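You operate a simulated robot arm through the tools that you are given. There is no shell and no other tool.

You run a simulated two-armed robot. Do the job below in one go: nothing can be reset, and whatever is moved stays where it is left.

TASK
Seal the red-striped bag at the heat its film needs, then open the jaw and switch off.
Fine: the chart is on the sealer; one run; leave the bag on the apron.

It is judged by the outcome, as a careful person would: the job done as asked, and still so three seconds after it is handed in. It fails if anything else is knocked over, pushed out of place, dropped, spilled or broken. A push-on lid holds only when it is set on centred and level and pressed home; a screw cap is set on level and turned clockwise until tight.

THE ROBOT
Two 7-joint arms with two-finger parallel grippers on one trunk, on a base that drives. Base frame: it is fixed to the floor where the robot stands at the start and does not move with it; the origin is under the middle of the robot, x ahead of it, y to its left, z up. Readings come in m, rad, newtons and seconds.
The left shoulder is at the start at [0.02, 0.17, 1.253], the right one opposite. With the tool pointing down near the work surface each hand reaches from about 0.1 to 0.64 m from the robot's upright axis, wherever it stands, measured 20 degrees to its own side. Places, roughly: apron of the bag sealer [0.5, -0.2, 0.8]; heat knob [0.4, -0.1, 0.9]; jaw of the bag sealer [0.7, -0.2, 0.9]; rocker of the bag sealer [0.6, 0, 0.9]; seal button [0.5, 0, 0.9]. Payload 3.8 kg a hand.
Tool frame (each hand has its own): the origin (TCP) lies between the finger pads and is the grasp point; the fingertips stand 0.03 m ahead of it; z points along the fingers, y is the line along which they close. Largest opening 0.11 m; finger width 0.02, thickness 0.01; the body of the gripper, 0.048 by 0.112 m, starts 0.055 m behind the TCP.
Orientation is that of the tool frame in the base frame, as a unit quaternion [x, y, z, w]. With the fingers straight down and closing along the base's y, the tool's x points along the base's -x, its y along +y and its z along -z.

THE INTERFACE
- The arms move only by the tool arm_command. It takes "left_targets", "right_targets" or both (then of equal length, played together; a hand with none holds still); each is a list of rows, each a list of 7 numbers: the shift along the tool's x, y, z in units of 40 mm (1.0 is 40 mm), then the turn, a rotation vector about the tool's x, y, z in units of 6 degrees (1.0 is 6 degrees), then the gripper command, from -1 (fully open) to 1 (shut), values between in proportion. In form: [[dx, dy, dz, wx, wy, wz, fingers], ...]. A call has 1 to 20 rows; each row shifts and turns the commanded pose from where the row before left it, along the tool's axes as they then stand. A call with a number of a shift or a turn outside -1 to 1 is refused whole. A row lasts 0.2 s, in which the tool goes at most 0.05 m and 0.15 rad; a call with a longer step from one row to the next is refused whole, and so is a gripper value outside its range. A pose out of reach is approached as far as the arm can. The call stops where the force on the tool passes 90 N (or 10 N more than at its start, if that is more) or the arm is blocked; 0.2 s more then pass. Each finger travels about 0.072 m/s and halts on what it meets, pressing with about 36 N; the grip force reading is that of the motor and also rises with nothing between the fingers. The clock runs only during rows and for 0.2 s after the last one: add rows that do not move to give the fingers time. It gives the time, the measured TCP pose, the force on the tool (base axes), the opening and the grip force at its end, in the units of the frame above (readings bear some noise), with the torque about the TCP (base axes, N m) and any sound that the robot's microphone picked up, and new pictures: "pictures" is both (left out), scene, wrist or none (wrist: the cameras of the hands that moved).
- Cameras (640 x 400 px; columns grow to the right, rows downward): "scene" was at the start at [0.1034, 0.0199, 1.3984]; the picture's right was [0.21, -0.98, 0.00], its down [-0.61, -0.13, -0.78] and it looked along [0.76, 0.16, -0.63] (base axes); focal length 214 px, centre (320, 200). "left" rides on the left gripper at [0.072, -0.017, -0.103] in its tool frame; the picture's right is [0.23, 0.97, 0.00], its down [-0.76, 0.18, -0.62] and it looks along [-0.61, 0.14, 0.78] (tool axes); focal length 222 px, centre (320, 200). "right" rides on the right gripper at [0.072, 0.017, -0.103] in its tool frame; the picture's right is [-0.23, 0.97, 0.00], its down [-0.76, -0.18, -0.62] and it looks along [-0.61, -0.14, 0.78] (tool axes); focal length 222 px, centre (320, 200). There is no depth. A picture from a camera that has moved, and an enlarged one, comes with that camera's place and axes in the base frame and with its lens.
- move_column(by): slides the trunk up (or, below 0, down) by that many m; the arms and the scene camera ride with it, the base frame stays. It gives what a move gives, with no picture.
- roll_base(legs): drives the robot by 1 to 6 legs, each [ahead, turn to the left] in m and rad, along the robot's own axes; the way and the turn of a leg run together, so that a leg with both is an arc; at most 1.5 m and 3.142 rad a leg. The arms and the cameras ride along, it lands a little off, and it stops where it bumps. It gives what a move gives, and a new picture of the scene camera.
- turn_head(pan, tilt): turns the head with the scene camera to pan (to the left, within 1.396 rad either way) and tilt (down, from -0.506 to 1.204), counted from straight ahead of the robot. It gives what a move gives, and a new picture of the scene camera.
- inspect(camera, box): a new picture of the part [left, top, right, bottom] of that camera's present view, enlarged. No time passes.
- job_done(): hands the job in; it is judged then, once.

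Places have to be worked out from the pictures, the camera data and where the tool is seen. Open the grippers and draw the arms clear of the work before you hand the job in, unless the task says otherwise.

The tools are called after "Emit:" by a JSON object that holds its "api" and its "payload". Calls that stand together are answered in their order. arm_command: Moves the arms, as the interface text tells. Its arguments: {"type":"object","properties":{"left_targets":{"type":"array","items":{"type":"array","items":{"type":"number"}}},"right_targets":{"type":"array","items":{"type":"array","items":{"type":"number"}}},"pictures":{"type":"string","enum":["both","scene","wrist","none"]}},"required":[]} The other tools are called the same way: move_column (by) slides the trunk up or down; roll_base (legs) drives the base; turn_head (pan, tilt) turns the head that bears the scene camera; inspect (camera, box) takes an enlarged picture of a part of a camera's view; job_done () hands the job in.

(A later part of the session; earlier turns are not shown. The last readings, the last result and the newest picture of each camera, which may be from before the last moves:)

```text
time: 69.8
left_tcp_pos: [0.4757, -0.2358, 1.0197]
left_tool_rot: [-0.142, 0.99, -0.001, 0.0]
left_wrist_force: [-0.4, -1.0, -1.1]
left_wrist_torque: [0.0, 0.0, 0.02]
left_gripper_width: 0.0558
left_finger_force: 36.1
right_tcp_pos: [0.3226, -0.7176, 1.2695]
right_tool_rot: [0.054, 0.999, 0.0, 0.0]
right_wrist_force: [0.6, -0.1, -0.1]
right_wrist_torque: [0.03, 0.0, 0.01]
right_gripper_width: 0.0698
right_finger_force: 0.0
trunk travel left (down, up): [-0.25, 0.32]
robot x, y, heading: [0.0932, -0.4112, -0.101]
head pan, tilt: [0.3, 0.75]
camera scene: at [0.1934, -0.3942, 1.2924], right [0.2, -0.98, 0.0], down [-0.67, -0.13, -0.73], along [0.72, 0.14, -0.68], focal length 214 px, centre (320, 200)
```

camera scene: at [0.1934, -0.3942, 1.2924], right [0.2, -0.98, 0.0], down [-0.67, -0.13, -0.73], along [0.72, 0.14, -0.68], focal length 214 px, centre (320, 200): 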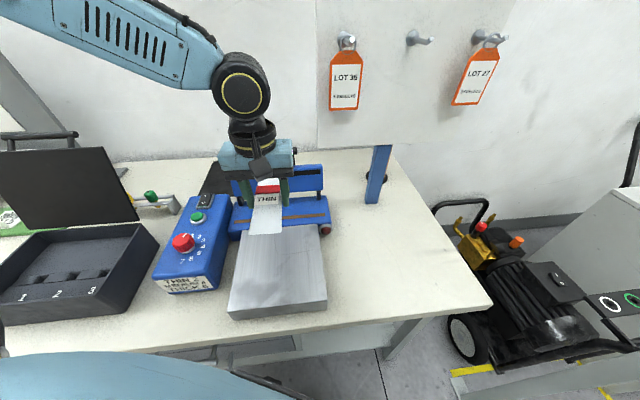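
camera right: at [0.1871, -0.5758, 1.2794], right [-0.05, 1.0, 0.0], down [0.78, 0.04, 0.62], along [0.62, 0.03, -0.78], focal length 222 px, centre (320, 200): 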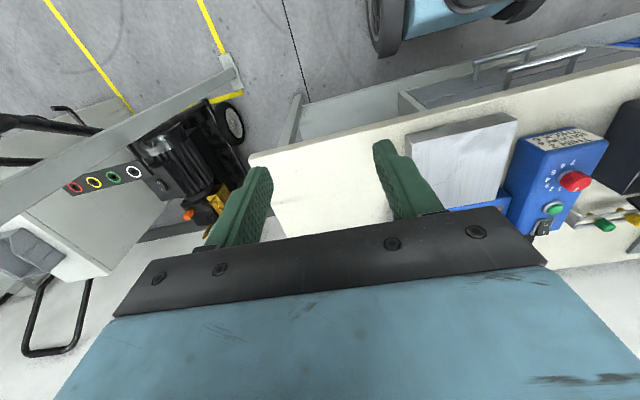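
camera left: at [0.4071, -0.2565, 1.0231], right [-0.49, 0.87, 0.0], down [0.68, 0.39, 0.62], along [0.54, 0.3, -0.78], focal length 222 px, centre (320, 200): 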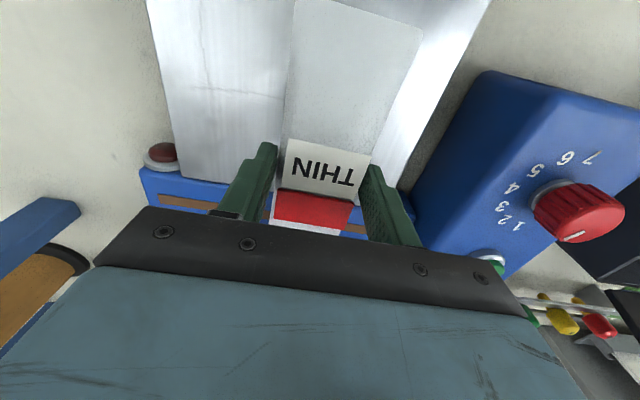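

The trunk came down 0.1 m with everything clear and the bag still centred over the apron. I lower the trunk another 0.1 m.

Emit:
{"api": "move_column", "payload": {"by": -0.1}}

Emit:
{"api": "turn_head", "payload": {"pan": 0.25, "tilt": 0.75}}

Emit:
{"api": "inspect", "payload": {"camera": "scene", "box": [180, 150, 360, 300]}}

```text
time: 71.2
left_tcp_pos: [0.4757, -0.2369, 0.9186]
left_tool_rot: [-0.143, 0.99, -0.002, 0.0]
left_wrist_force: [-0.6, 0.6, -1.7]
left_wrist_torque: [-0.02, 0.02, 0.0]
left_gripper_width: 0.0556
left_finger_force: 35.7
right_tcp_pos: [0.3236, -0.7175, 1.1696]
right_tool_rot: [0.054, 0.999, 0.0, 0.001]
right_wrist_force: [-0.5, 0.2, 0.2]
right_wrist_torque: [0.0, 0.0, 0.0]
right_gripper_width: 0.07
right_finger_force: 0.1
trunk travel left (down, up): [-0.15, 0.42]
robot x, y, heading: [0.0944, -0.4089, -0.104]
head pan, tilt: [0.3, 0.75]
```

```text
time: 71.8
left_tcp_pos: [0.4757, -0.2365, 0.9184]
left_tool_rot: [-0.143, 0.99, -0.002, 0.0]
left_wrist_force: [-0.2, 0.0, -1.2]
left_wrist_torque: [0.0, -0.02, -0.01]
left_gripper_width: 0.0557
left_finger_force: 35.9
right_tcp_pos: [0.324, -0.7178, 1.1708]
right_tool_rot: [0.054, 0.999, 0.0, 0.001]
right_wrist_force: [-0.3, 0.2, 0.5]
right_wrist_torque: [-0.01, -0.01, -0.03]
right_gripper_width: 0.0699
right_finger_force: 0.1
trunk travel left (down, up): [-0.15, 0.42]
robot x, y, heading: [0.0917, -0.4066, -0.096]
head pan, tilt: [0.25, 0.75]
camera scene: at [0.1941, -0.3983, 1.1924], right [0.15, -0.99, 0.0], down [-0.67, -0.1, -0.73], along [0.72, 0.11, -0.68], focal length 214 px, centre (320, 200)
```

scene: 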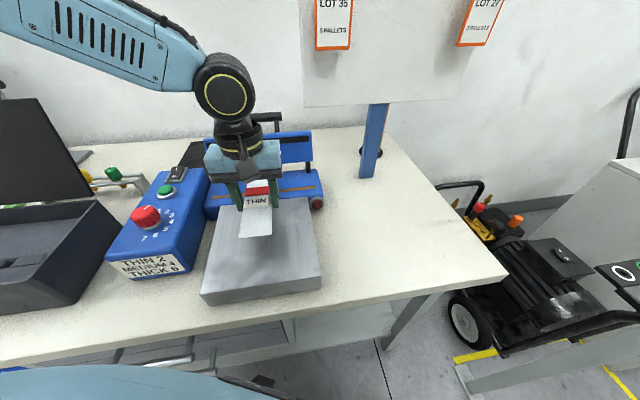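

```text
2.67 times, centred on (270, 225) of scene
camera zoom: at [0.1941, -0.3983, 1.1924], right [0.15, -0.99, 0.0], down [-0.67, -0.1, -0.73], along [0.72, 0.11, -0.68], focal length 572 px, centre (453, 133)
```

zoom: 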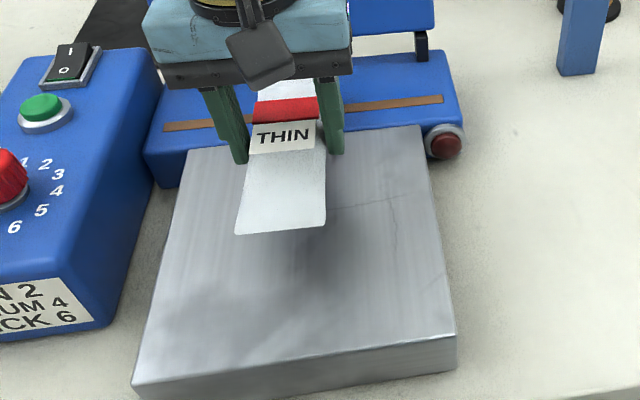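

The bag hovers about 3–4 cm above the apron, centred. I lower by 28 mm, then feel for contact.

Emit:
{"api": "arm_command", "payload": {"left_targets": [[0, 0, 0.4, 0, 0, 0, 0.4], [0, 0, 0.3, 0, 0, 0, 0.4], [0, 0, 0, 0, 0, 0, 0.4]], "pictures": "wrist"}}

Emit:
{"api": "inspect", "payload": {"camera": "scene", "box": [180, 150, 360, 300]}}

```text
time: 72.6
left_tcp_pos: [0.4763, -0.2356, 0.8914]
left_tool_rot: [-0.142, 0.99, -0.002, 0.0]
left_wrist_force: [0.1, 0.3, -2.6]
left_wrist_torque: [0.01, -0.01, 0.01]
left_gripper_width: 0.0557
left_finger_force: 36.4
right_tcp_pos: [0.3234, -0.7169, 1.1697]
right_tool_rot: [0.054, 0.999, -0.001, 0.0]
right_wrist_force: [-0.7, 0.4, 0.3]
right_wrist_torque: [0.02, 0.0, -0.02]
right_gripper_width: 0.0701
right_finger_force: 0.1
trunk travel left (down, up): [-0.15, 0.42]
robot x, y, heading: [0.0977, -0.4116, -0.101]
head pan, tilt: [0.25, 0.75]
camera left: at [0.4121, -0.2728, 0.9952], right [-0.49, 0.87, 0.0], down [0.68, 0.39, 0.62], along [0.54, 0.3, -0.78], focal length 222 px, centre (320, 200)
```

left: 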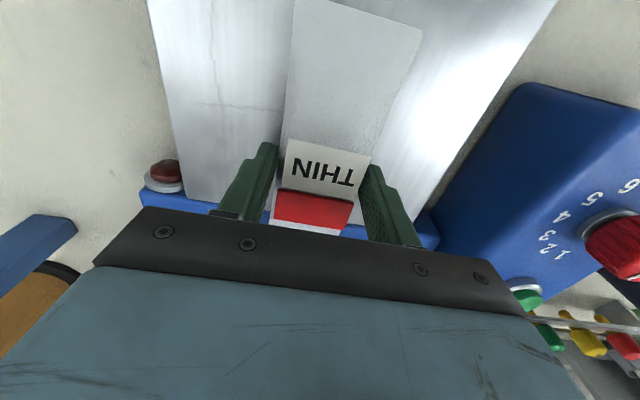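

```text
2.67 times, centred on (270, 225) of scene
camera zoom: at [0.194, -0.3983, 1.1924], right [0.15, -0.99, 0.0], down [-0.67, -0.1, -0.73], along [0.72, 0.11, -0.68], focal length 572 px, centre (453, 133)
```

zoom: 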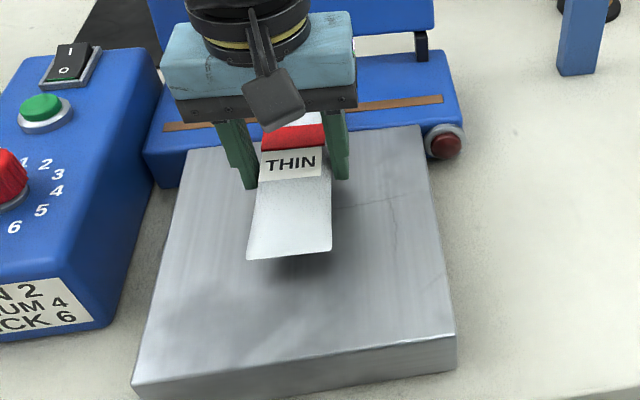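

Still hovering (shadow gap). I go down 8 mm more and check the force.

Emit:
{"api": "arm_command", "payload": {"left_targets": [[0, 0, 0.1, 0, 0, 0, 0.4], [0, 0, 0.1, 0, 0, 0, 0.4], [0, 0, 0, 0, 0, 0, 0.4]], "pictures": "none"}}

Emit:
{"api": "inspect", "payload": {"camera": "scene", "box": [210, 170, 330, 270]}}

```text
time: 73.4
left_tcp_pos: [0.4758, -0.2371, 0.8852]
left_tool_rot: [-0.142, 0.99, -0.002, 0.002]
left_wrist_force: [0.7, 1.5, 6.6]
left_wrist_torque: [0.13, 0.67, -0.16]
left_gripper_width: 0.0555
left_finger_force: 36.3
right_tcp_pos: [0.3233, -0.7169, 1.1702]
right_tool_rot: [0.054, 0.999, 0.0, 0.0]
right_wrist_force: [-0.1, 0.5, 0.8]
right_wrist_torque: [0.04, 0.0, -0.03]
right_gripper_width: 0.0697
right_finger_force: 0.1
trunk travel left (down, up): [-0.15, 0.42]
robot x, y, heading: [0.0897, -0.4127, -0.105]
head pan, tilt: [0.25, 0.75]
```

```text
4.00 times, centred on (270, 220) of scene
camera zoom: at [0.1938, -0.3982, 1.1925], right [0.15, -0.99, 0.0], down [-0.67, -0.1, -0.73], along [0.72, 0.11, -0.68], focal length 858 px, centre (520, 120)
```

zoom: 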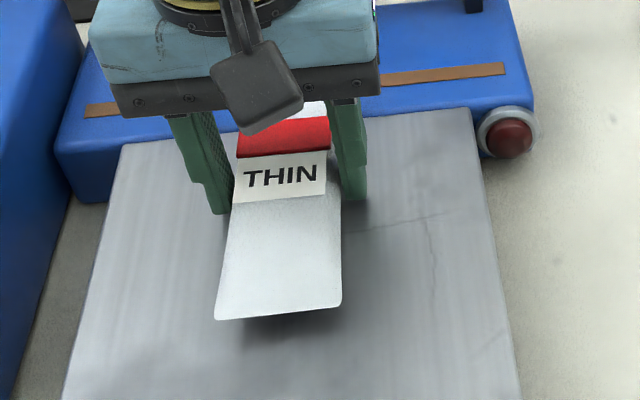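

Contact at TCP z 0.885 (about 8 N): the bag rests on the apron. I open the fingers to 0.085 m and look before lifting away.

Emit:
{"api": "arm_command", "payload": {"left_targets": [[0, 0, 0.0, 0, 0, 0, 0.1], [0, 0, 0, 0, 0, 0, -0.2], [0, 0, 0, 0, 0, 0, -0.5], [0, 0, 0, 0, 0, 0, -0.5], [0, 0, 0, 0, 0, 0, -0.5]], "pictures": "wrist"}}

Emit:
{"api": "inspect", "payload": {"camera": "scene", "box": [210, 170, 330, 270]}}

```text
time: 74.6
left_tcp_pos: [0.4755, -0.2379, 0.8835]
left_tool_rot: [-0.143, 0.99, -0.002, 0.0]
left_wrist_force: [-0.3, -0.1, 0.0]
left_wrist_torque: [-0.02, 0.0, 0.0]
left_gripper_width: 0.0827
left_finger_force: 0.0
right_tcp_pos: [0.3229, -0.7177, 1.1693]
right_tool_rot: [0.055, 0.998, 0.0, 0.0]
right_wrist_force: [0.3, 0.0, -0.1]
right_wrist_torque: [0.01, 0.04, 0.0]
right_gripper_width: 0.0701
right_finger_force: 0.1
trunk travel left (down, up): [-0.15, 0.42]
robot x, y, heading: [0.0966, -0.4083, -0.104]
head pan, tilt: [0.25, 0.75]
camera left: at [0.4118, -0.2735, 0.9874], right [-0.49, 0.87, 0.0], down [0.68, 0.39, 0.62], along [0.54, 0.3, -0.78], focal length 222 px, centre (320, 200)
```

left: 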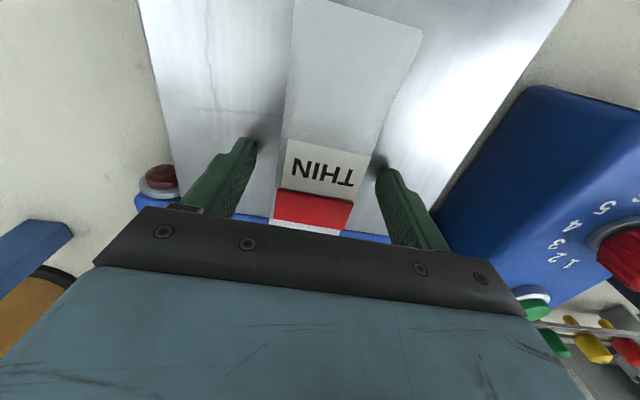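

```text
4.00 times, centred on (270, 220) of scene
camera zoom: at [0.194, -0.3983, 1.1924], right [0.15, -0.99, 0.0], down [-0.67, -0.1, -0.73], along [0.72, 0.11, -0.68], focal length 858 px, centre (520, 120)
```

zoom: 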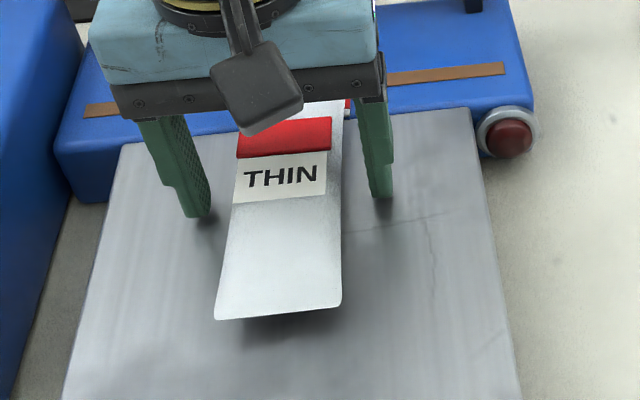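

Released cleanly. I lift the left hand straight up and look at the bag against the strip.

Emit:
{"api": "arm_command", "payload": {"left_targets": [[0, 0, -0.4, 0, 0, 0, -0.5], [0, 0, -0.8, 0, 0, 0, -0.5], [0, 0, -0.9, 0, 0, 0, -0.5], [0, 0, -0.9, 0, 0, 0, -0.5], [0, 0, -0.9, 0, 0, 0, -0.5], [0, 0.8, -0.5, 0, 0, 0, -0.5], [0, 0.9, 0, 0, 0, 0, -0.5], [0, 0.9, 0, 0, 0, 0, -0.5], [0, 0, 0, 0, 0, 0, -0.5]], "pictures": "both"}}

Emit:
{"api": "inspect", "payload": {"camera": "scene", "box": [190, 120, 350, 280]}}

Emit:
{"api": "inspect", "payload": {"camera": "left", "box": [60, 40, 320, 240]}}

```text
time: 76.6
left_tcp_pos: [0.4467, -0.1348, 1.0595]
left_tool_rot: [-0.142, 0.99, -0.002, 0.001]
left_wrist_force: [-0.9, 0.8, 0.2]
left_wrist_torque: [0.0, -0.02, 0.01]
left_gripper_width: 0.0823
left_finger_force: 0.0
right_tcp_pos: [0.3234, -0.7179, 1.1685]
right_tool_rot: [0.054, 0.999, 0.0, 0.0]
right_wrist_force: [0.3, 0.0, 0.3]
right_wrist_torque: [-0.02, 0.02, 0.0]
right_gripper_width: 0.0699
right_finger_force: 0.0
trunk travel left (down, up): [-0.15, 0.42]
robot x, y, heading: [0.0957, -0.4122, -0.099]
head pan, tilt: [0.25, 0.75]
camera scene: at [0.1941, -0.3987, 1.1924], right [0.15, -0.99, 0.0], down [-0.67, -0.1, -0.73], along [0.72, 0.11, -0.68], focal length 214 px, centre (320, 200)
camera left: at [0.3822, -0.172, 1.1628], right [-0.49, 0.87, 0.0], down [0.68, 0.39, 0.62], along [0.54, 0.3, -0.78], focal length 222 px, centre (320, 200)
```

scene: 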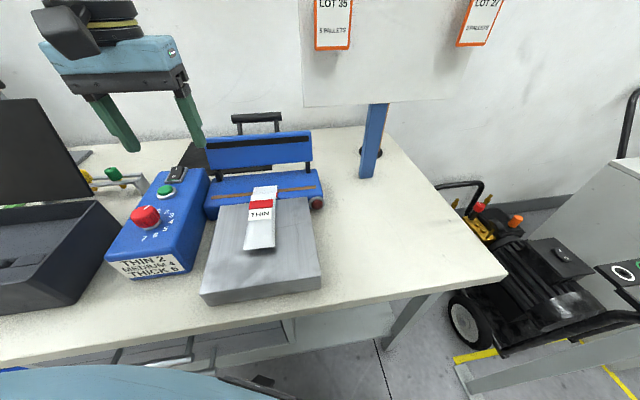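
left: 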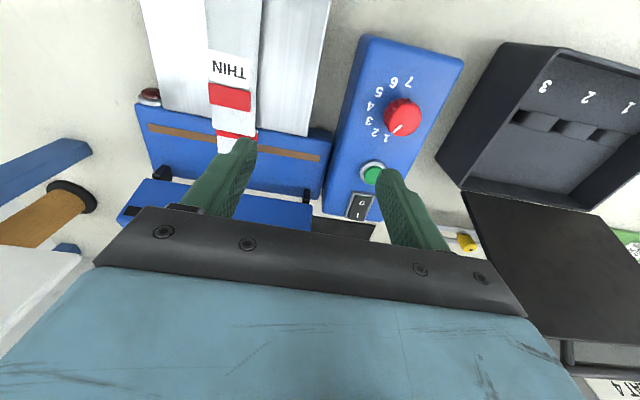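

```text
2.50 times, centred on (270, 200) of scene
camera zoom: at [0.1941, -0.3987, 1.1924], right [0.15, -0.99, 0.0], down [-0.67, -0.1, -0.73], along [0.72, 0.11, -0.68], focal length 536 px, centre (445, 200)
```

zoom: 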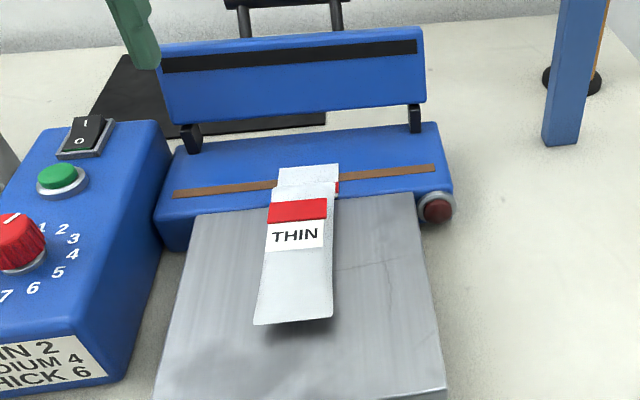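

```text
2.00 times, centred on (190, 140) of left
camera zoom: at [0.3822, -0.172, 1.1628], right [-0.49, 0.87, 0.0], down [0.68, 0.39, 0.62], along [0.54, 0.3, -0.78], focal length 444 px, centre (580, 320)
```

zoom: 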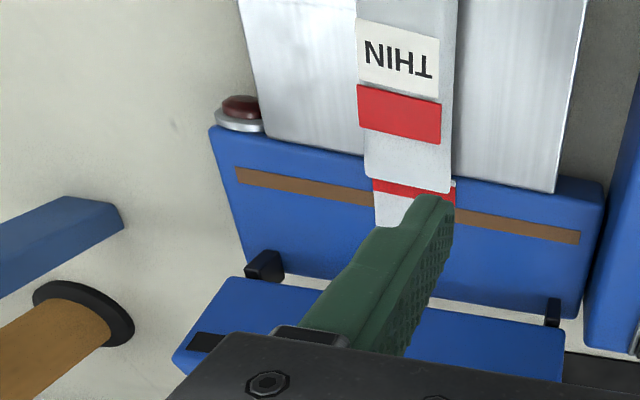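

The bag lies straight on the apron with its mouth across the brown strip (end ≈2 cm past it, body ≈2 cm short of it). Next I close the left fingers and bring them above the "I" end of the rocker at about [0.560, 0.000].

Emit:
{"api": "arm_command", "payload": {"left_targets": [[-0.915, 0.61, 0, 0, 0, 0, 0], [-0.915, 0.61, 0, 0, 0, 0, 0.5], [-0.915, 0.61, 0, 0, 0, 0, 1], [-0.915, 0.61, 0, 0, 0, 0, 1], [0, 0, 0.7, 0, 0, 0, 1], [0, 0, 0.7, 0, 0, 0, 1], [0, 0, 0, 0, 0, 0, 1]], "pictures": "both"}}

Emit:
{"api": "inspect", "payload": {"camera": "left", "box": [200, 60, 440, 260]}}

Emit:
{"api": "inspect", "payload": {"camera": "scene", "box": [100, 120, 260, 280]}}

```text
time: 78.2
left_tcp_pos: [0.5586, -0.0023, 1.0048]
left_tool_rot: [-0.143, 0.99, -0.002, 0.0]
left_wrist_force: [-0.3, 1.2, 0.4]
left_wrist_torque: [-0.02, 0.01, -0.02]
left_gripper_width: 0.0
left_finger_force: 35.8
right_tcp_pos: [0.323, -0.7177, 1.1695]
right_tool_rot: [0.054, 0.999, -0.001, 0.0]
right_wrist_force: [-0.3, 0.3, -0.2]
right_wrist_torque: [0.03, 0.01, 0.0]
right_gripper_width: 0.0702
right_finger_force: 0.0
trunk travel left (down, up): [-0.15, 0.42]
robot x, y, heading: [0.0908, -0.4071, -0.104]
head pan, tilt: [0.25, 0.75]
camera scene: at [0.1939, -0.3984, 1.1925], right [0.15, -0.99, 0.0], down [-0.67, -0.1, -0.73], along [0.72, 0.11, -0.68], focal length 214 px, centre (320, 200)
camera left: at [0.4943, -0.0389, 1.1068], right [-0.49, 0.87, 0.0], down [0.68, 0.39, 0.62], along [0.54, 0.3, -0.78], focal length 222 px, centre (320, 200)
```

scene: 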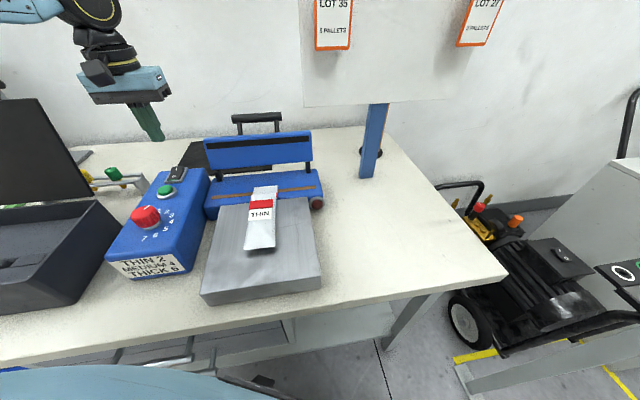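
left: 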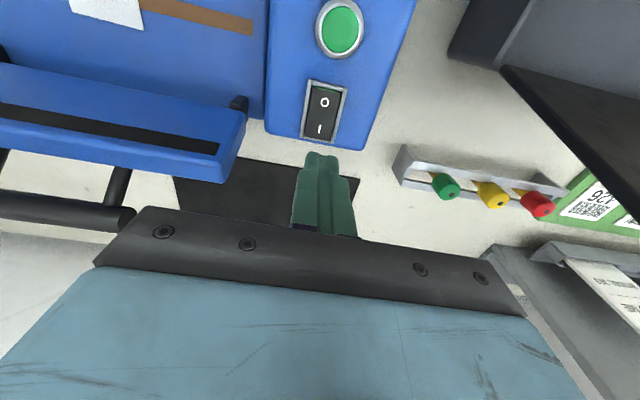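

```text
2.00 times, centred on (320, 160) of left
camera zoom: at [0.4943, -0.0389, 1.1068], right [-0.49, 0.87, 0.0], down [0.68, 0.39, 0.62], along [0.54, 0.3, -0.78], focal length 444 px, centre (320, 280)
```

zoom: 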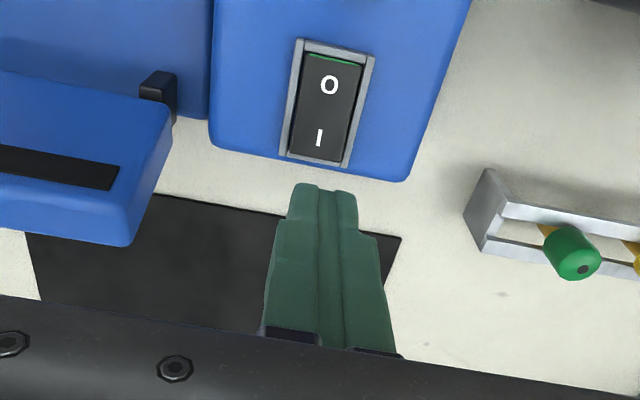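

```text
2.50 times, centred on (180, 200) of scene
camera zoom: at [0.1939, -0.3984, 1.1925], right [0.15, -0.99, 0.0], down [-0.67, -0.1, -0.73], along [0.72, 0.11, -0.68], focal length 536 px, centre (670, 200)
```

zoom: 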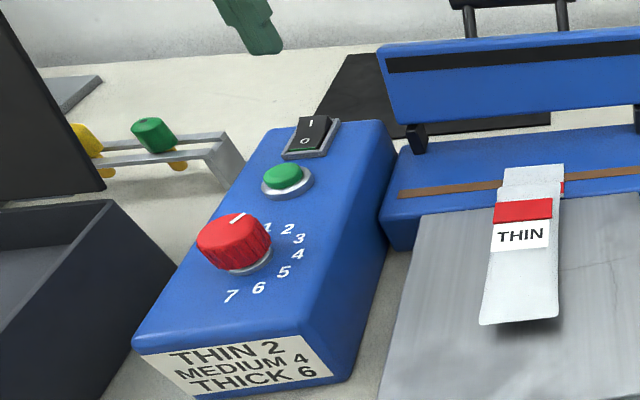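

The "I" mark is at about [0.566, 0.001] by this view. I shift 9 mm forward and come down to just above the rocker.

Emit:
{"api": "arm_command", "payload": {"left_targets": [[-0.225, 0.02, 0.4, 0, 0, 0, 1], [0, 0, 0.7, 0, 0, 0, 1], [0, 0, 0.6, 0, 0, 0, 1], [0, 0, 0, 0, 0, 0, 1]], "pictures": "wrist"}}

Emit:
{"api": "inspect", "payload": {"camera": "left", "box": [200, 60, 440, 260]}}

Emit:
{"api": "inspect", "payload": {"camera": "scene", "box": [130, 130, 230, 230]}}

```text
time: 79.2
left_tcp_pos: [0.5669, 0.002, 0.9342]
left_tool_rot: [-0.143, 0.99, -0.001, 0.0]
left_wrist_force: [0.0, 0.1, 0.2]
left_wrist_torque: [0.03, 0.01, 0.0]
left_gripper_width: 0.0001
left_finger_force: 36.5
right_tcp_pos: [0.3236, -0.7177, 1.1696]
right_tool_rot: [0.054, 0.999, -0.001, 0.0]
right_wrist_force: [-0.2, 0.1, -0.5]
right_wrist_torque: [0.0, -0.01, 0.01]
right_gripper_width: 0.0698
right_finger_force: 0.1
trunk travel left (down, up): [-0.15, 0.42]
robot x, y, heading: [0.0932, -0.4069, -0.098]
head pan, tilt: [0.25, 0.75]
camera left: at [0.5034, -0.0351, 1.0381], right [-0.49, 0.87, 0.0], down [0.68, 0.39, 0.62], along [0.54, 0.3, -0.78], focal length 222 px, centre (320, 200)
```

left: 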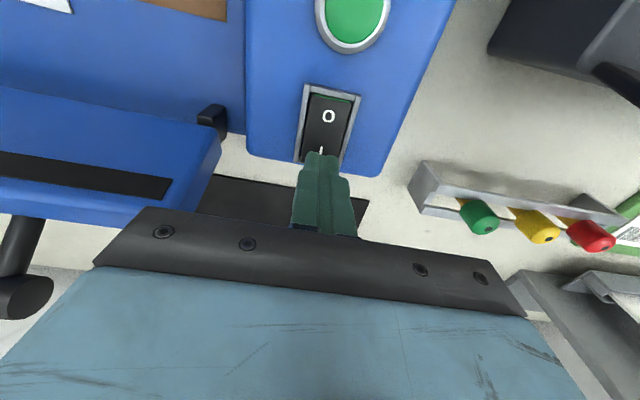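

```text
2.00 times, centred on (320, 160) of left
camera zoom: at [0.5034, -0.0351, 1.0381], right [-0.49, 0.87, 0.0], down [0.68, 0.39, 0.62], along [0.54, 0.3, -0.78], focal length 444 px, centre (320, 280)
```

zoom: 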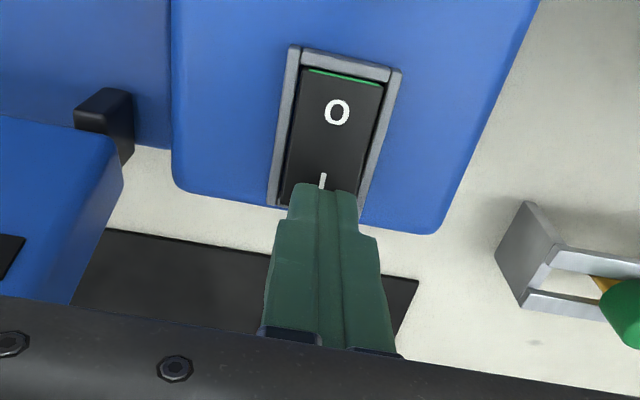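

```text
4.00 times, centred on (180, 180) of scene
camera zoom: at [0.1939, -0.3984, 1.1925], right [0.15, -0.99, 0.0], down [-0.67, -0.1, -0.73], along [0.72, 0.11, -0.68], focal length 858 px, centre (880, 280)
```

zoom: 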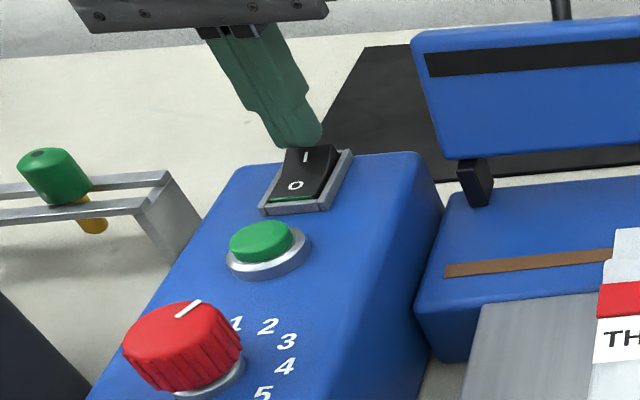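

Fingertips stand just above the "I" end. I press down in small steps.

Emit:
{"api": "arm_command", "payload": {"left_targets": [[0, 0, 0.1, 0, 0, 0, 1], [0, 0, 0.1, 0, 0, 0, 1], [0, 0, 0, 0, 0, 0, 1]], "pictures": "none"}}

Emit:
{"api": "inspect", "payload": {"camera": "scene", "box": [130, 130, 230, 230]}}

```text
time: 80.0
left_tcp_pos: [0.5678, 0.0021, 0.9273]
left_tool_rot: [-0.142, 0.99, -0.001, 0.0]
left_wrist_force: [1.2, -0.4, 2.0]
left_wrist_torque: [-0.05, 0.03, -0.01]
left_gripper_width: 0.0
left_finger_force: 36.1
right_tcp_pos: [0.3227, -0.7188, 1.1694]
right_tool_rot: [0.054, 0.999, 0.0, 0.0]
right_wrist_force: [-0.3, 0.5, -0.5]
right_wrist_torque: [-0.01, 0.01, -0.03]
right_gripper_width: 0.0701
right_finger_force: 0.1
trunk travel left (down, up): [-0.15, 0.42]
robot x, y, heading: [0.0914, -0.4086, -0.095]
head pan, tilt: [0.25, 0.75]
```

```text
4.00 times, centred on (180, 180) of scene
camera zoom: at [0.1939, -0.3985, 1.1925], right [0.15, -0.99, 0.0], down [-0.67, -0.1, -0.73], along [0.72, 0.11, -0.68], focal length 858 px, centre (880, 280)
```

zoom: 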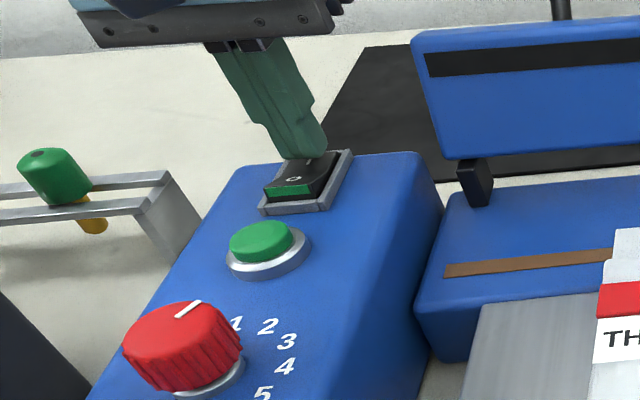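

The rocker has tipped (green flank now showing). I press 3 mm more to make sure it latches, then lift and check.

Emit:
{"api": "arm_command", "payload": {"left_targets": [[0, 0, 0.08, 0, 0, 0, 1], [0, 0, 0, 0, 0, 0, 1], [0, 0, -0.6, 0, 0, 0, 1], [0, 0, -0.9, 0, 0, 0, 1], [0, 0, -0.9, 0, 0, 0, 1], [0, 0, -0.6, 0, 0, 0, 1], [0, 0, 0, 0, 0, 0, 1]], "pictures": "scene"}}

Emit:
{"api": "inspect", "payload": {"camera": "scene", "box": [130, 130, 230, 230]}}

Emit:
{"api": "inspect", "payload": {"camera": "scene", "box": [200, 100, 340, 260]}}

```text
time: 81.6
left_tcp_pos: [0.5679, 0.0012, 1.0438]
left_tool_rot: [-0.143, 0.99, -0.002, 0.0]
left_wrist_force: [0.6, 0.1, -0.8]
left_wrist_torque: [0.03, 0.03, -0.01]
left_gripper_width: 0.0
left_finger_force: 36.8
right_tcp_pos: [0.3229, -0.7173, 1.1705]
right_tool_rot: [0.055, 0.999, -0.001, 0.0]
right_wrist_force: [0.0, -0.2, -0.5]
right_wrist_torque: [-0.03, -0.02, 0.02]
right_gripper_width: 0.07
right_finger_force: 0.0
trunk travel left (down, up): [-0.15, 0.42]
robot x, y, heading: [0.0958, -0.4104, -0.099]
head pan, tilt: [0.25, 0.75]
camera scene: at [0.194, -0.3983, 1.1924], right [0.15, -0.99, 0.0], down [-0.67, -0.1, -0.73], along [0.72, 0.11, -0.68], focal length 214 px, centre (320, 200)
```

scene: 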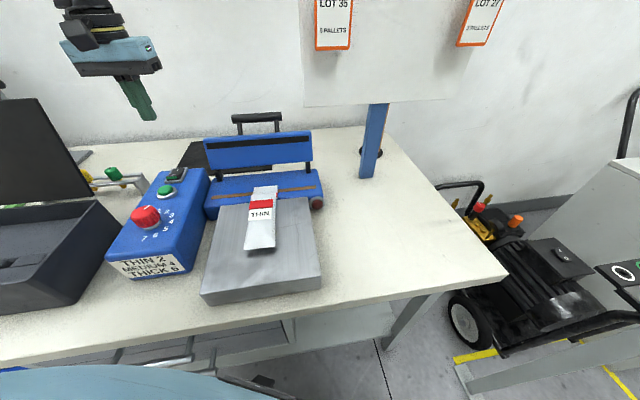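

```text
4.00 times, centred on (180, 180) of scene
camera zoom: at [0.194, -0.3983, 1.1924], right [0.15, -0.99, 0.0], down [-0.67, -0.1, -0.73], along [0.72, 0.11, -0.68], focal length 858 px, centre (880, 280)
```

zoom: 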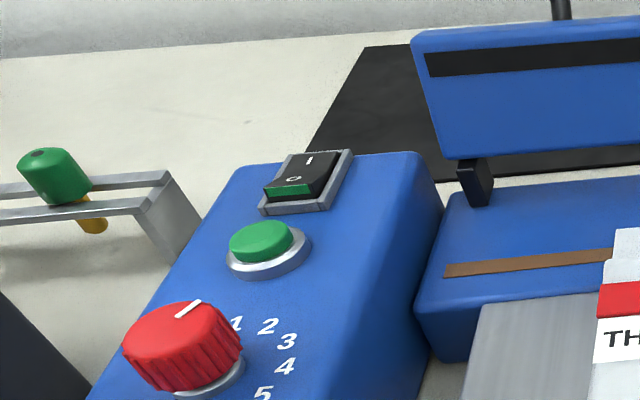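

```text
2.50 times, centred on (270, 180) of scene
camera zoom: at [0.194, -0.3983, 1.1924], right [0.15, -0.99, 0.0], down [-0.67, -0.1, -0.73], along [0.72, 0.11, -0.68], focal length 536 px, centre (445, 250)
```

zoom: 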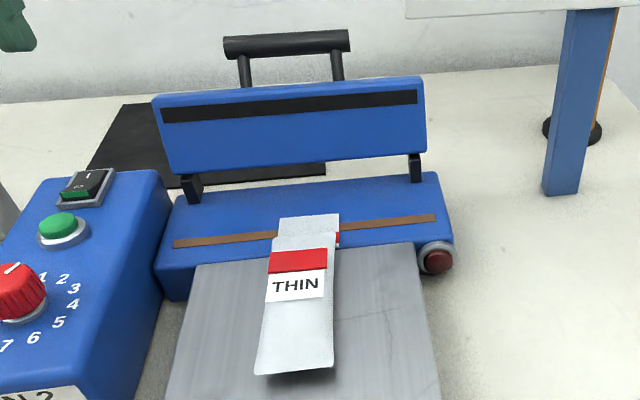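

The rocker is latched on (I down). Now the jaw: its handle bar is near [0.707, −0.165, 0.971]. I raise the left hand and turn it 90° clockwise so the fingers close across the bar.

Emit:
{"api": "arm_command", "payload": {"left_targets": [[0, 0, -0.7, 0, 0, 0.5, 0.5], [0, 0, -0.7, 0, 0, 0.9, 0], [0, 0, -0.6, 0, 0, 1, -0.09], [0, 0, 0, 0, 0, 1, -0.09], [0, 0, 0, 0, 0, 1, -0.09], [0, 0, 0, 0, 0, 1, -0.09], [0, 0, 0, 0, 0, 1, -0.09], [0, 0, 0, 0, 0, 1, -0.09], [0, 0, 0, 0, 0, 1, -0.09], [0, 0, 0, 0, 0, 1, -0.09], [0, 0, 0, 0, 0, 1, -0.09], [0, 0, 0, 0, 0, 1, -0.09], [0, 0, 0, 0, 0, 1, -0.09], [0, 0, 0, 0, 0, 1, -0.09], [0, 0, 0, 0, 0, 1, -0.09], [0, 0, 0, 0, 0, 0.6, -0.09], [0, 0, 0, 0, 0, 0, -0.09]], "pictures": "both"}}

```text
time: 85.2
left_tcp_pos: [0.5676, 0.003, 1.1236]
left_tool_rot: [0.6, 0.8, -0.001, 0.001]
left_wrist_force: [-0.5, 0.6, -0.1]
left_wrist_torque: [0.01, -0.01, 0.02]
left_gripper_width: 0.06
left_finger_force: 0.1
right_tcp_pos: [0.3219, -0.7169, 1.1695]
right_tool_rot: [0.054, 0.999, 0.0, 0.0]
right_wrist_force: [0.1, 0.4, -0.7]
right_wrist_torque: [0.03, -0.03, -0.03]
right_gripper_width: 0.0698
right_finger_force: 0.1
trunk travel left (down, up): [-0.15, 0.42]
robot x, y, heading: [0.0929, -0.4117, -0.102]
head pan, tilt: [0.25, 0.75]
camera scene: at [0.194, -0.3983, 1.1924], right [0.15, -0.99, 0.0], down [-0.67, -0.1, -0.73], along [0.72, 0.11, -0.68], focal length 214 px, centre (320, 200)
camera left: at [0.5316, 0.0674, 1.2266], right [0.87, 0.49, 0.0], down [0.38, -0.68, 0.63], along [0.31, -0.55, -0.78], focal length 222 px, centre (320, 200)
```

scene: 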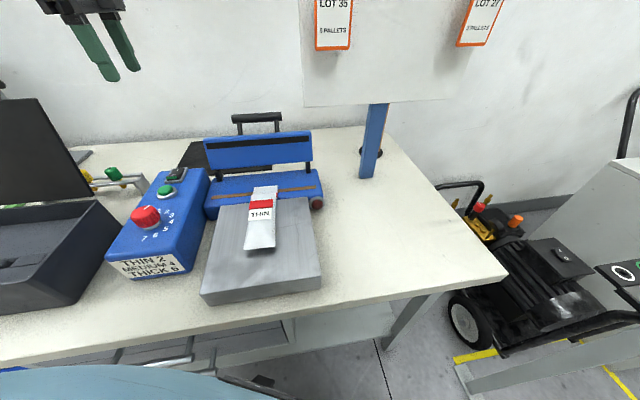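
left: 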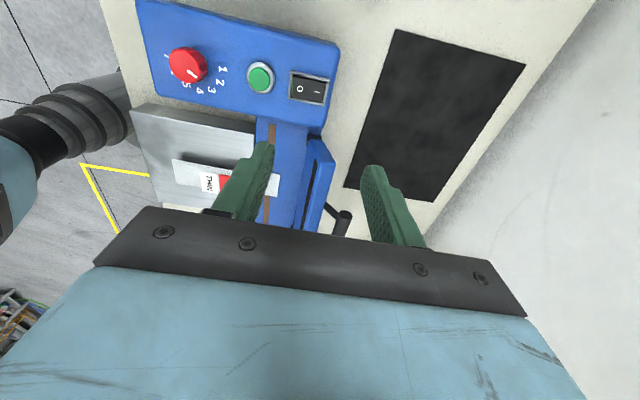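

The turn worked. I enlarge the wrist view to double-check the knob and locate the handle bar.

Emit:
{"api": "inspect", "payload": {"camera": "left", "box": [140, 20, 340, 140]}}

Emit:
{"api": "inspect", "payload": {"camera": "left", "box": [240, 100, 440, 260]}}

```text
3.20 times, centred on (240, 80) of left
camera zoom: at [0.5316, 0.0674, 1.2266], right [0.87, 0.49, 0.0], down [0.38, -0.68, 0.63], along [0.31, -0.55, -0.78], focal length 711 px, centre (576, 584)
```

zoom: 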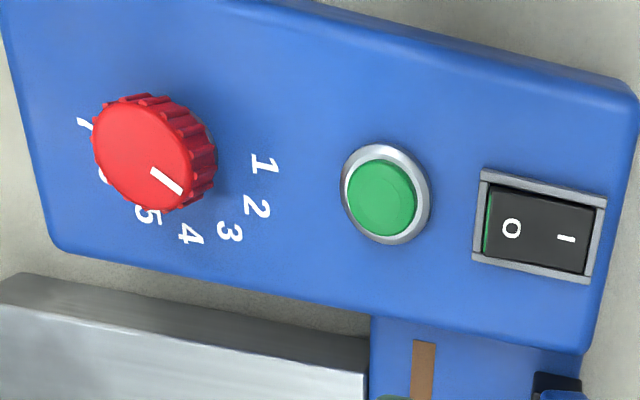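

```text
2.50 times, centred on (340, 180) of left
camera zoom: at [0.5316, 0.0674, 1.2266], right [0.87, 0.49, 0.0], down [0.38, -0.68, 0.63], along [0.31, -0.55, -0.78], focal length 555 px, centre (270, 250)
```

zoom: 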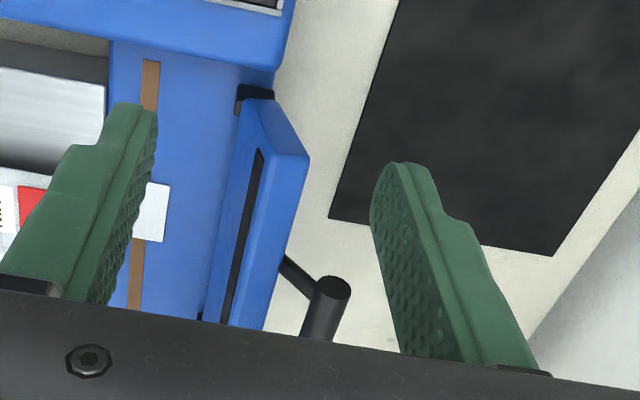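

Knob confirmed at 2. Triangulating with both cameras, the handle bar's middle is near [0.692, −0.166, 0.982]. I move the hand over it at z≈1.12.

Emit:
{"api": "arm_command", "payload": {"left_targets": [[-0.82, 0.3, 0, 0, 0, 0, -0.09], [-0.82, 0.3, 0, 0, 0, 0, -0.09], [-0.82, 0.3, 0, 0, 0, 0, -0.09], [-0.82, 0.3, 0, 0, 0, 0, -0.09], [-0.82, 0.3, 0, 0, 0, 0, -0.09], [-0.82, 0.3, 0, 0, 0, 0, -0.09], [0, 0, 0, 0, 0, 0, -0.09]], "pictures": "both"}}

Emit:
{"api": "inspect", "payload": {"camera": "left", "box": [200, 60, 440, 240]}}

Emit:
{"api": "inspect", "payload": {"camera": "scene", "box": [190, 40, 350, 220]}}

```text
time: 86.8
left_tcp_pos: [0.6586, -0.1516, 1.1135]
left_tool_rot: [0.599, 0.801, -0.001, 0.002]
left_wrist_force: [0.2, 0.1, -0.4]
left_wrist_torque: [0.0, -0.03, -0.01]
left_gripper_width: 0.06
left_finger_force: 0.1
left hand out of reach, approached as far as the arm can: row 5, 6
right_tcp_pos: [0.3233, -0.7171, 1.1688]
right_tool_rot: [0.054, 0.999, 0.0, 0.0]
right_wrist_force: [0.3, 0.0, -0.7]
right_wrist_torque: [0.02, 0.01, 0.0]
right_gripper_width: 0.0698
right_finger_force: 0.1
trunk travel left (down, up): [-0.15, 0.42]
robot x, y, heading: [0.0961, -0.4115, -0.107]
head pan, tilt: [0.25, 0.75]
camera scene: at [0.1943, -0.3981, 1.1924], right [0.15, -0.99, 0.0], down [-0.67, -0.1, -0.73], along [0.72, 0.11, -0.68], focal length 214 px, centre (320, 200)
camera left: at [0.6228, -0.0872, 1.2178], right [0.87, 0.49, 0.0], down [0.39, -0.68, 0.63], along [0.31, -0.55, -0.78], focal length 222 px, centre (320, 200)
```

scene: 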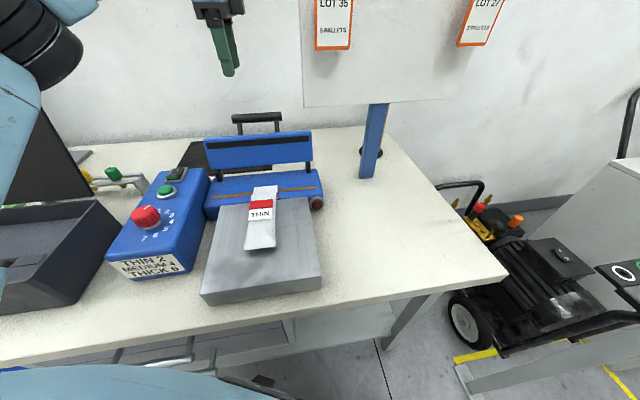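
left: 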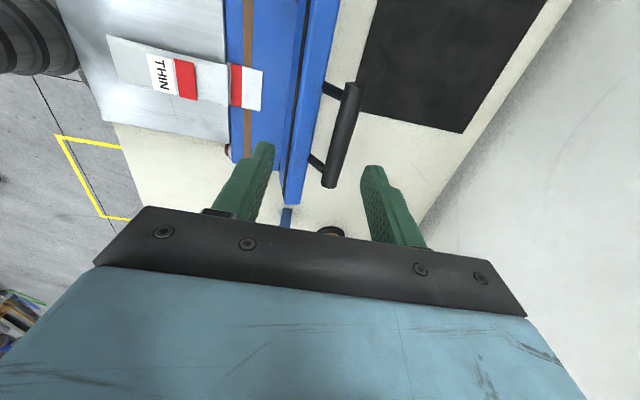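

```text
2.22 times, centred on (320, 150) of left
camera zoom: at [0.6228, -0.0872, 1.2178], right [0.87, 0.49, 0.0], down [0.39, -0.68, 0.63], along [0.31, -0.55, -0.78], focal length 494 px, centre (320, 311)
```

zoom: 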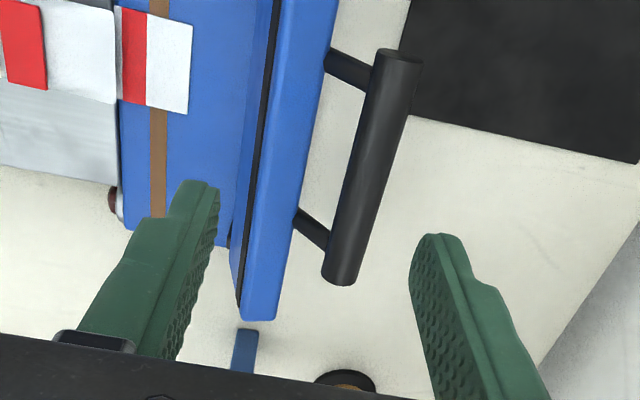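

```text
2.22 times, centred on (270, 130) of scene
camera zoom: at [0.1943, -0.3981, 1.1924], right [0.15, -0.99, 0.0], down [-0.67, -0.1, -0.73], along [0.72, 0.11, -0.68], focal length 477 px, centre (431, 356)
```

zoom: 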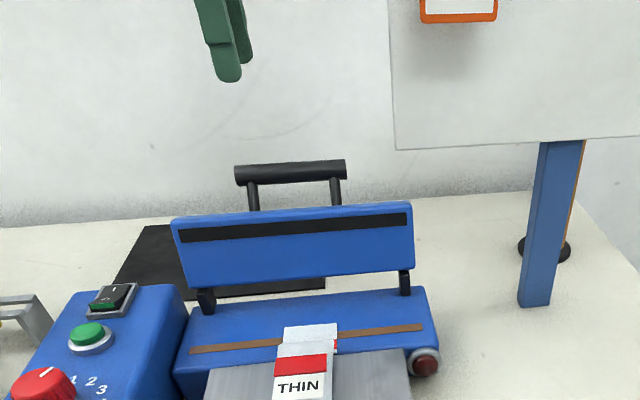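

The bar is clearly seen; its centre is [0.694, −0.167, 0.982]. The arm is at its reach limit at this height, so I raise the trunk 0.1 m and then bring the hand lower and forward over the bar.

Emit:
{"api": "move_column", "payload": {"by": 0.1}}

Emit:
{"api": "arm_command", "payload": {"left_targets": [[0, 0, 0.9, 0, 0, 0, -0.09], [0, 0, 0.9, 0, 0, 0, -0.09], [0, 0, 0.9, 0, 0, 0, -0.09], [0, 0, 0.9, 0, 0, 0, -0.09], [-0.31, 0.37, 0, 0, 0, 0, -0.09], [-0.31, 0.37, 0, 0, 0, 0, -0.09], [0, 0, 0, 0, 0, 0, -0.09]], "pictures": "both"}}

Emit:
{"api": "inspect", "payload": {"camera": "left", "box": [200, 60, 440, 240]}}

```text
time: 88.1
left_tcp_pos: [0.6588, -0.1533, 1.2158]
left_tool_rot: [0.599, 0.801, -0.002, 0.001]
left_wrist_force: [-0.4, 0.0, 0.2]
left_wrist_torque: [-0.01, -0.01, -0.02]
left_gripper_width: 0.0597
left_finger_force: 0.0
right_tcp_pos: [0.3236, -0.7163, 1.2699]
right_tool_rot: [0.054, 0.999, 0.0, 0.0]
right_wrist_force: [0.0, 0.2, -0.3]
right_wrist_torque: [-0.03, 0.03, 0.02]
right_gripper_width: 0.0699
right_finger_force: 0.0
trunk travel left (down, up): [-0.25, 0.32]
robot x, y, heading: [0.0928, -0.4101, -0.1]
head pan, tilt: [0.25, 0.75]
```

```text
time: 89.7
left_tcp_pos: [0.6931, -0.1659, 1.0714]
left_tool_rot: [0.599, 0.801, -0.001, 0.003]
left_wrist_force: [-0.7, 0.4, -0.3]
left_wrist_torque: [-0.02, -0.01, 0.03]
left_gripper_width: 0.0604
left_finger_force: 0.0
left hand out of reach, approached as far as the arm can: row 6
right_tcp_pos: [0.323, -0.7166, 1.2701]
right_tool_rot: [0.054, 0.999, 0.001, -0.001]
right_wrist_force: [0.9, 0.4, 0.0]
right_wrist_torque: [-0.02, -0.02, -0.01]
right_gripper_width: 0.0697
right_finger_force: 0.0
trunk travel left (down, up): [-0.25, 0.32]
robot x, y, heading: [0.0928, -0.4097, -0.103]
head pan, tilt: [0.25, 0.75]
camera scene: at [0.1938, -0.3984, 1.2925], right [0.15, -0.99, 0.0], down [-0.67, -0.1, -0.73], along [0.72, 0.11, -0.68], focal length 214 px, centre (320, 200)
camera left: at [0.6558, -0.1009, 1.1742], right [0.87, 0.49, 0.0], down [0.38, -0.68, 0.63], along [0.31, -0.55, -0.78], focal length 222 px, centre (320, 200)
```

scene: 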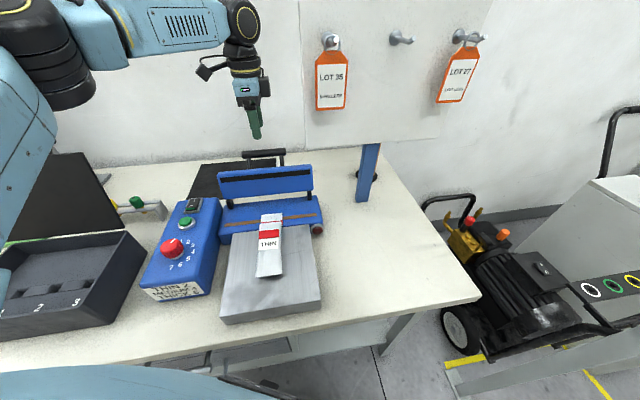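
left: 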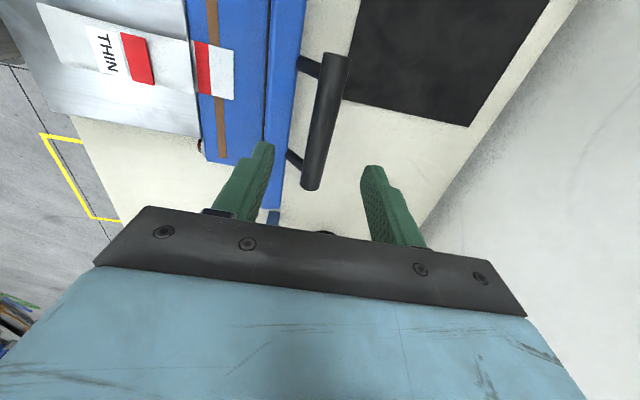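

```text
2.22 times, centred on (320, 150) of left
camera zoom: at [0.6558, -0.1009, 1.1742], right [0.87, 0.49, 0.0], down [0.38, -0.68, 0.63], along [0.31, -0.55, -0.78], focal length 494 px, centre (320, 311)
```

zoom: 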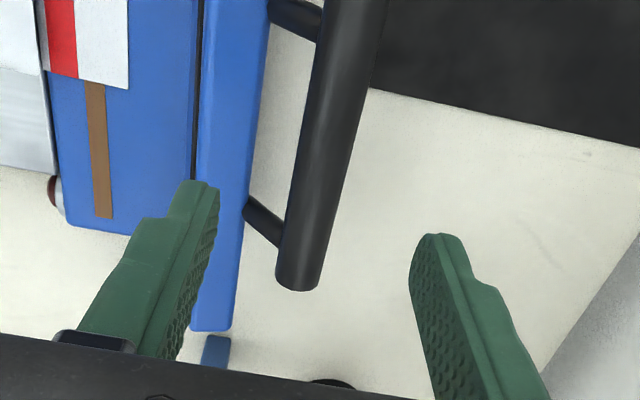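

Hand and bar are aligned within a millimetre or two. I narrow the fingers to about 0.036 m and descend over the bar to TCP z≈0.997.

Emit:
{"api": "arm_command", "payload": {"left_targets": [[0, 0, 0, 0, 0, 0, 0.345], [0, 0, 0.5, 0, 0, 0, 0.345], [0, 0, 0.5, 0, 0, 0, 0.345], [0, 0, 0.5, 0, 0, 0, 0.345], [0, 0, 0.2, 0, 0, 0, 0.345], [0, 0, 0.15, 0, 0, 0, 0.345], [0, 0, 0, 0, 0, 0, 0.345]], "pictures": "wrist"}}

Emit:
{"api": "inspect", "payload": {"camera": "left", "box": [200, 60, 440, 240]}}

Emit:
{"api": "inspect", "payload": {"camera": "scene", "box": [200, 80, 330, 200]}}

```text
time: 91.3
left_tcp_pos: [0.6863, -0.1648, 0.9974]
left_tool_rot: [0.598, 0.802, -0.001, 0.004]
left_wrist_force: [1.1, 0.3, 0.9]
left_wrist_torque: [0.01, -0.01, 0.01]
left_gripper_width: 0.0367
left_finger_force: 1.2
left hand out of reach, approached as far as the arm can: row 4
right_tcp_pos: [0.3237, -0.7183, 1.2697]
right_tool_rot: [0.054, 0.999, 0.0, 0.0]
right_wrist_force: [-0.4, -0.8, -1.1]
right_wrist_torque: [0.0, -0.01, 0.0]
right_gripper_width: 0.0699
right_finger_force: 0.0
trunk travel left (down, up): [-0.25, 0.32]
robot x, y, heading: [0.0922, -0.4127, -0.1]
head pan, tilt: [0.25, 0.75]
camera left: at [0.649, -0.0996, 1.1009], right [0.87, 0.49, 0.0], down [0.38, -0.68, 0.63], along [0.31, -0.55, -0.78], focal length 222 px, centre (320, 200)
```

left: 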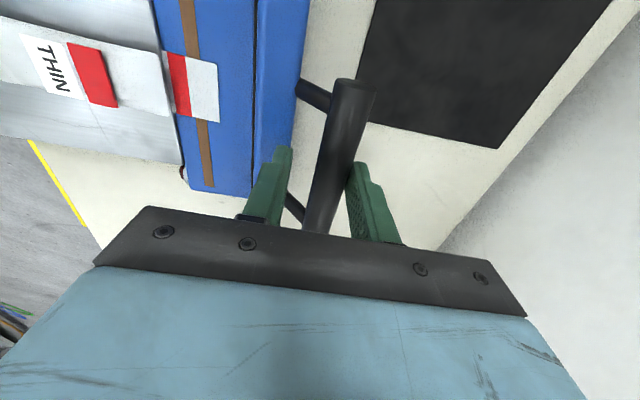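

```text
2.22 times, centred on (320, 150) of left
camera zoom: at [0.649, -0.0996, 1.1009], right [0.87, 0.49, 0.0], down [0.38, -0.68, 0.63], along [0.31, -0.55, -0.78], focal length 494 px, centre (320, 311)
```

zoom: 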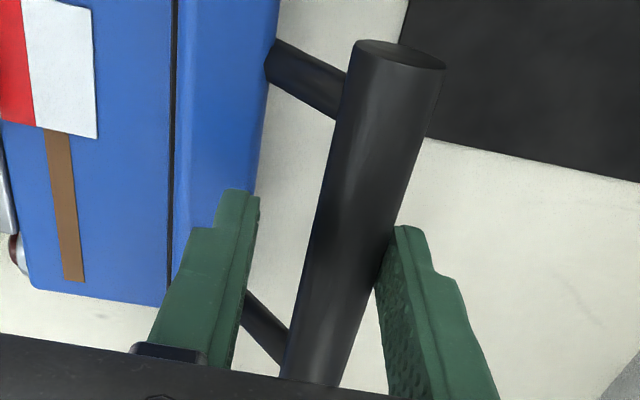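

```text
3.33 times, centred on (265, 140) of scene
camera zoom: at [0.1941, -0.3983, 1.2924], right [0.15, -0.99, 0.0], down [-0.67, -0.1, -0.73], along [0.72, 0.11, -0.68], focal length 715 px, centre (503, 400)
```

zoom: 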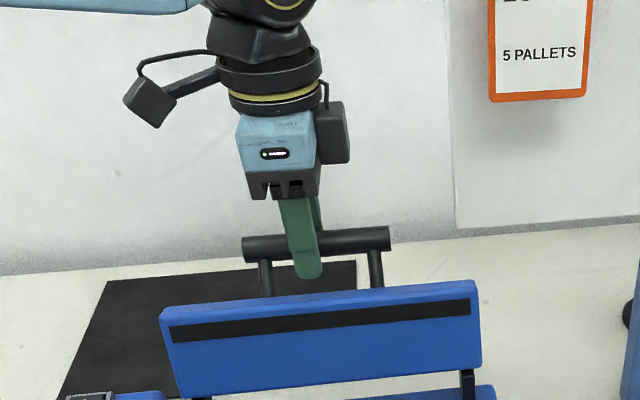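

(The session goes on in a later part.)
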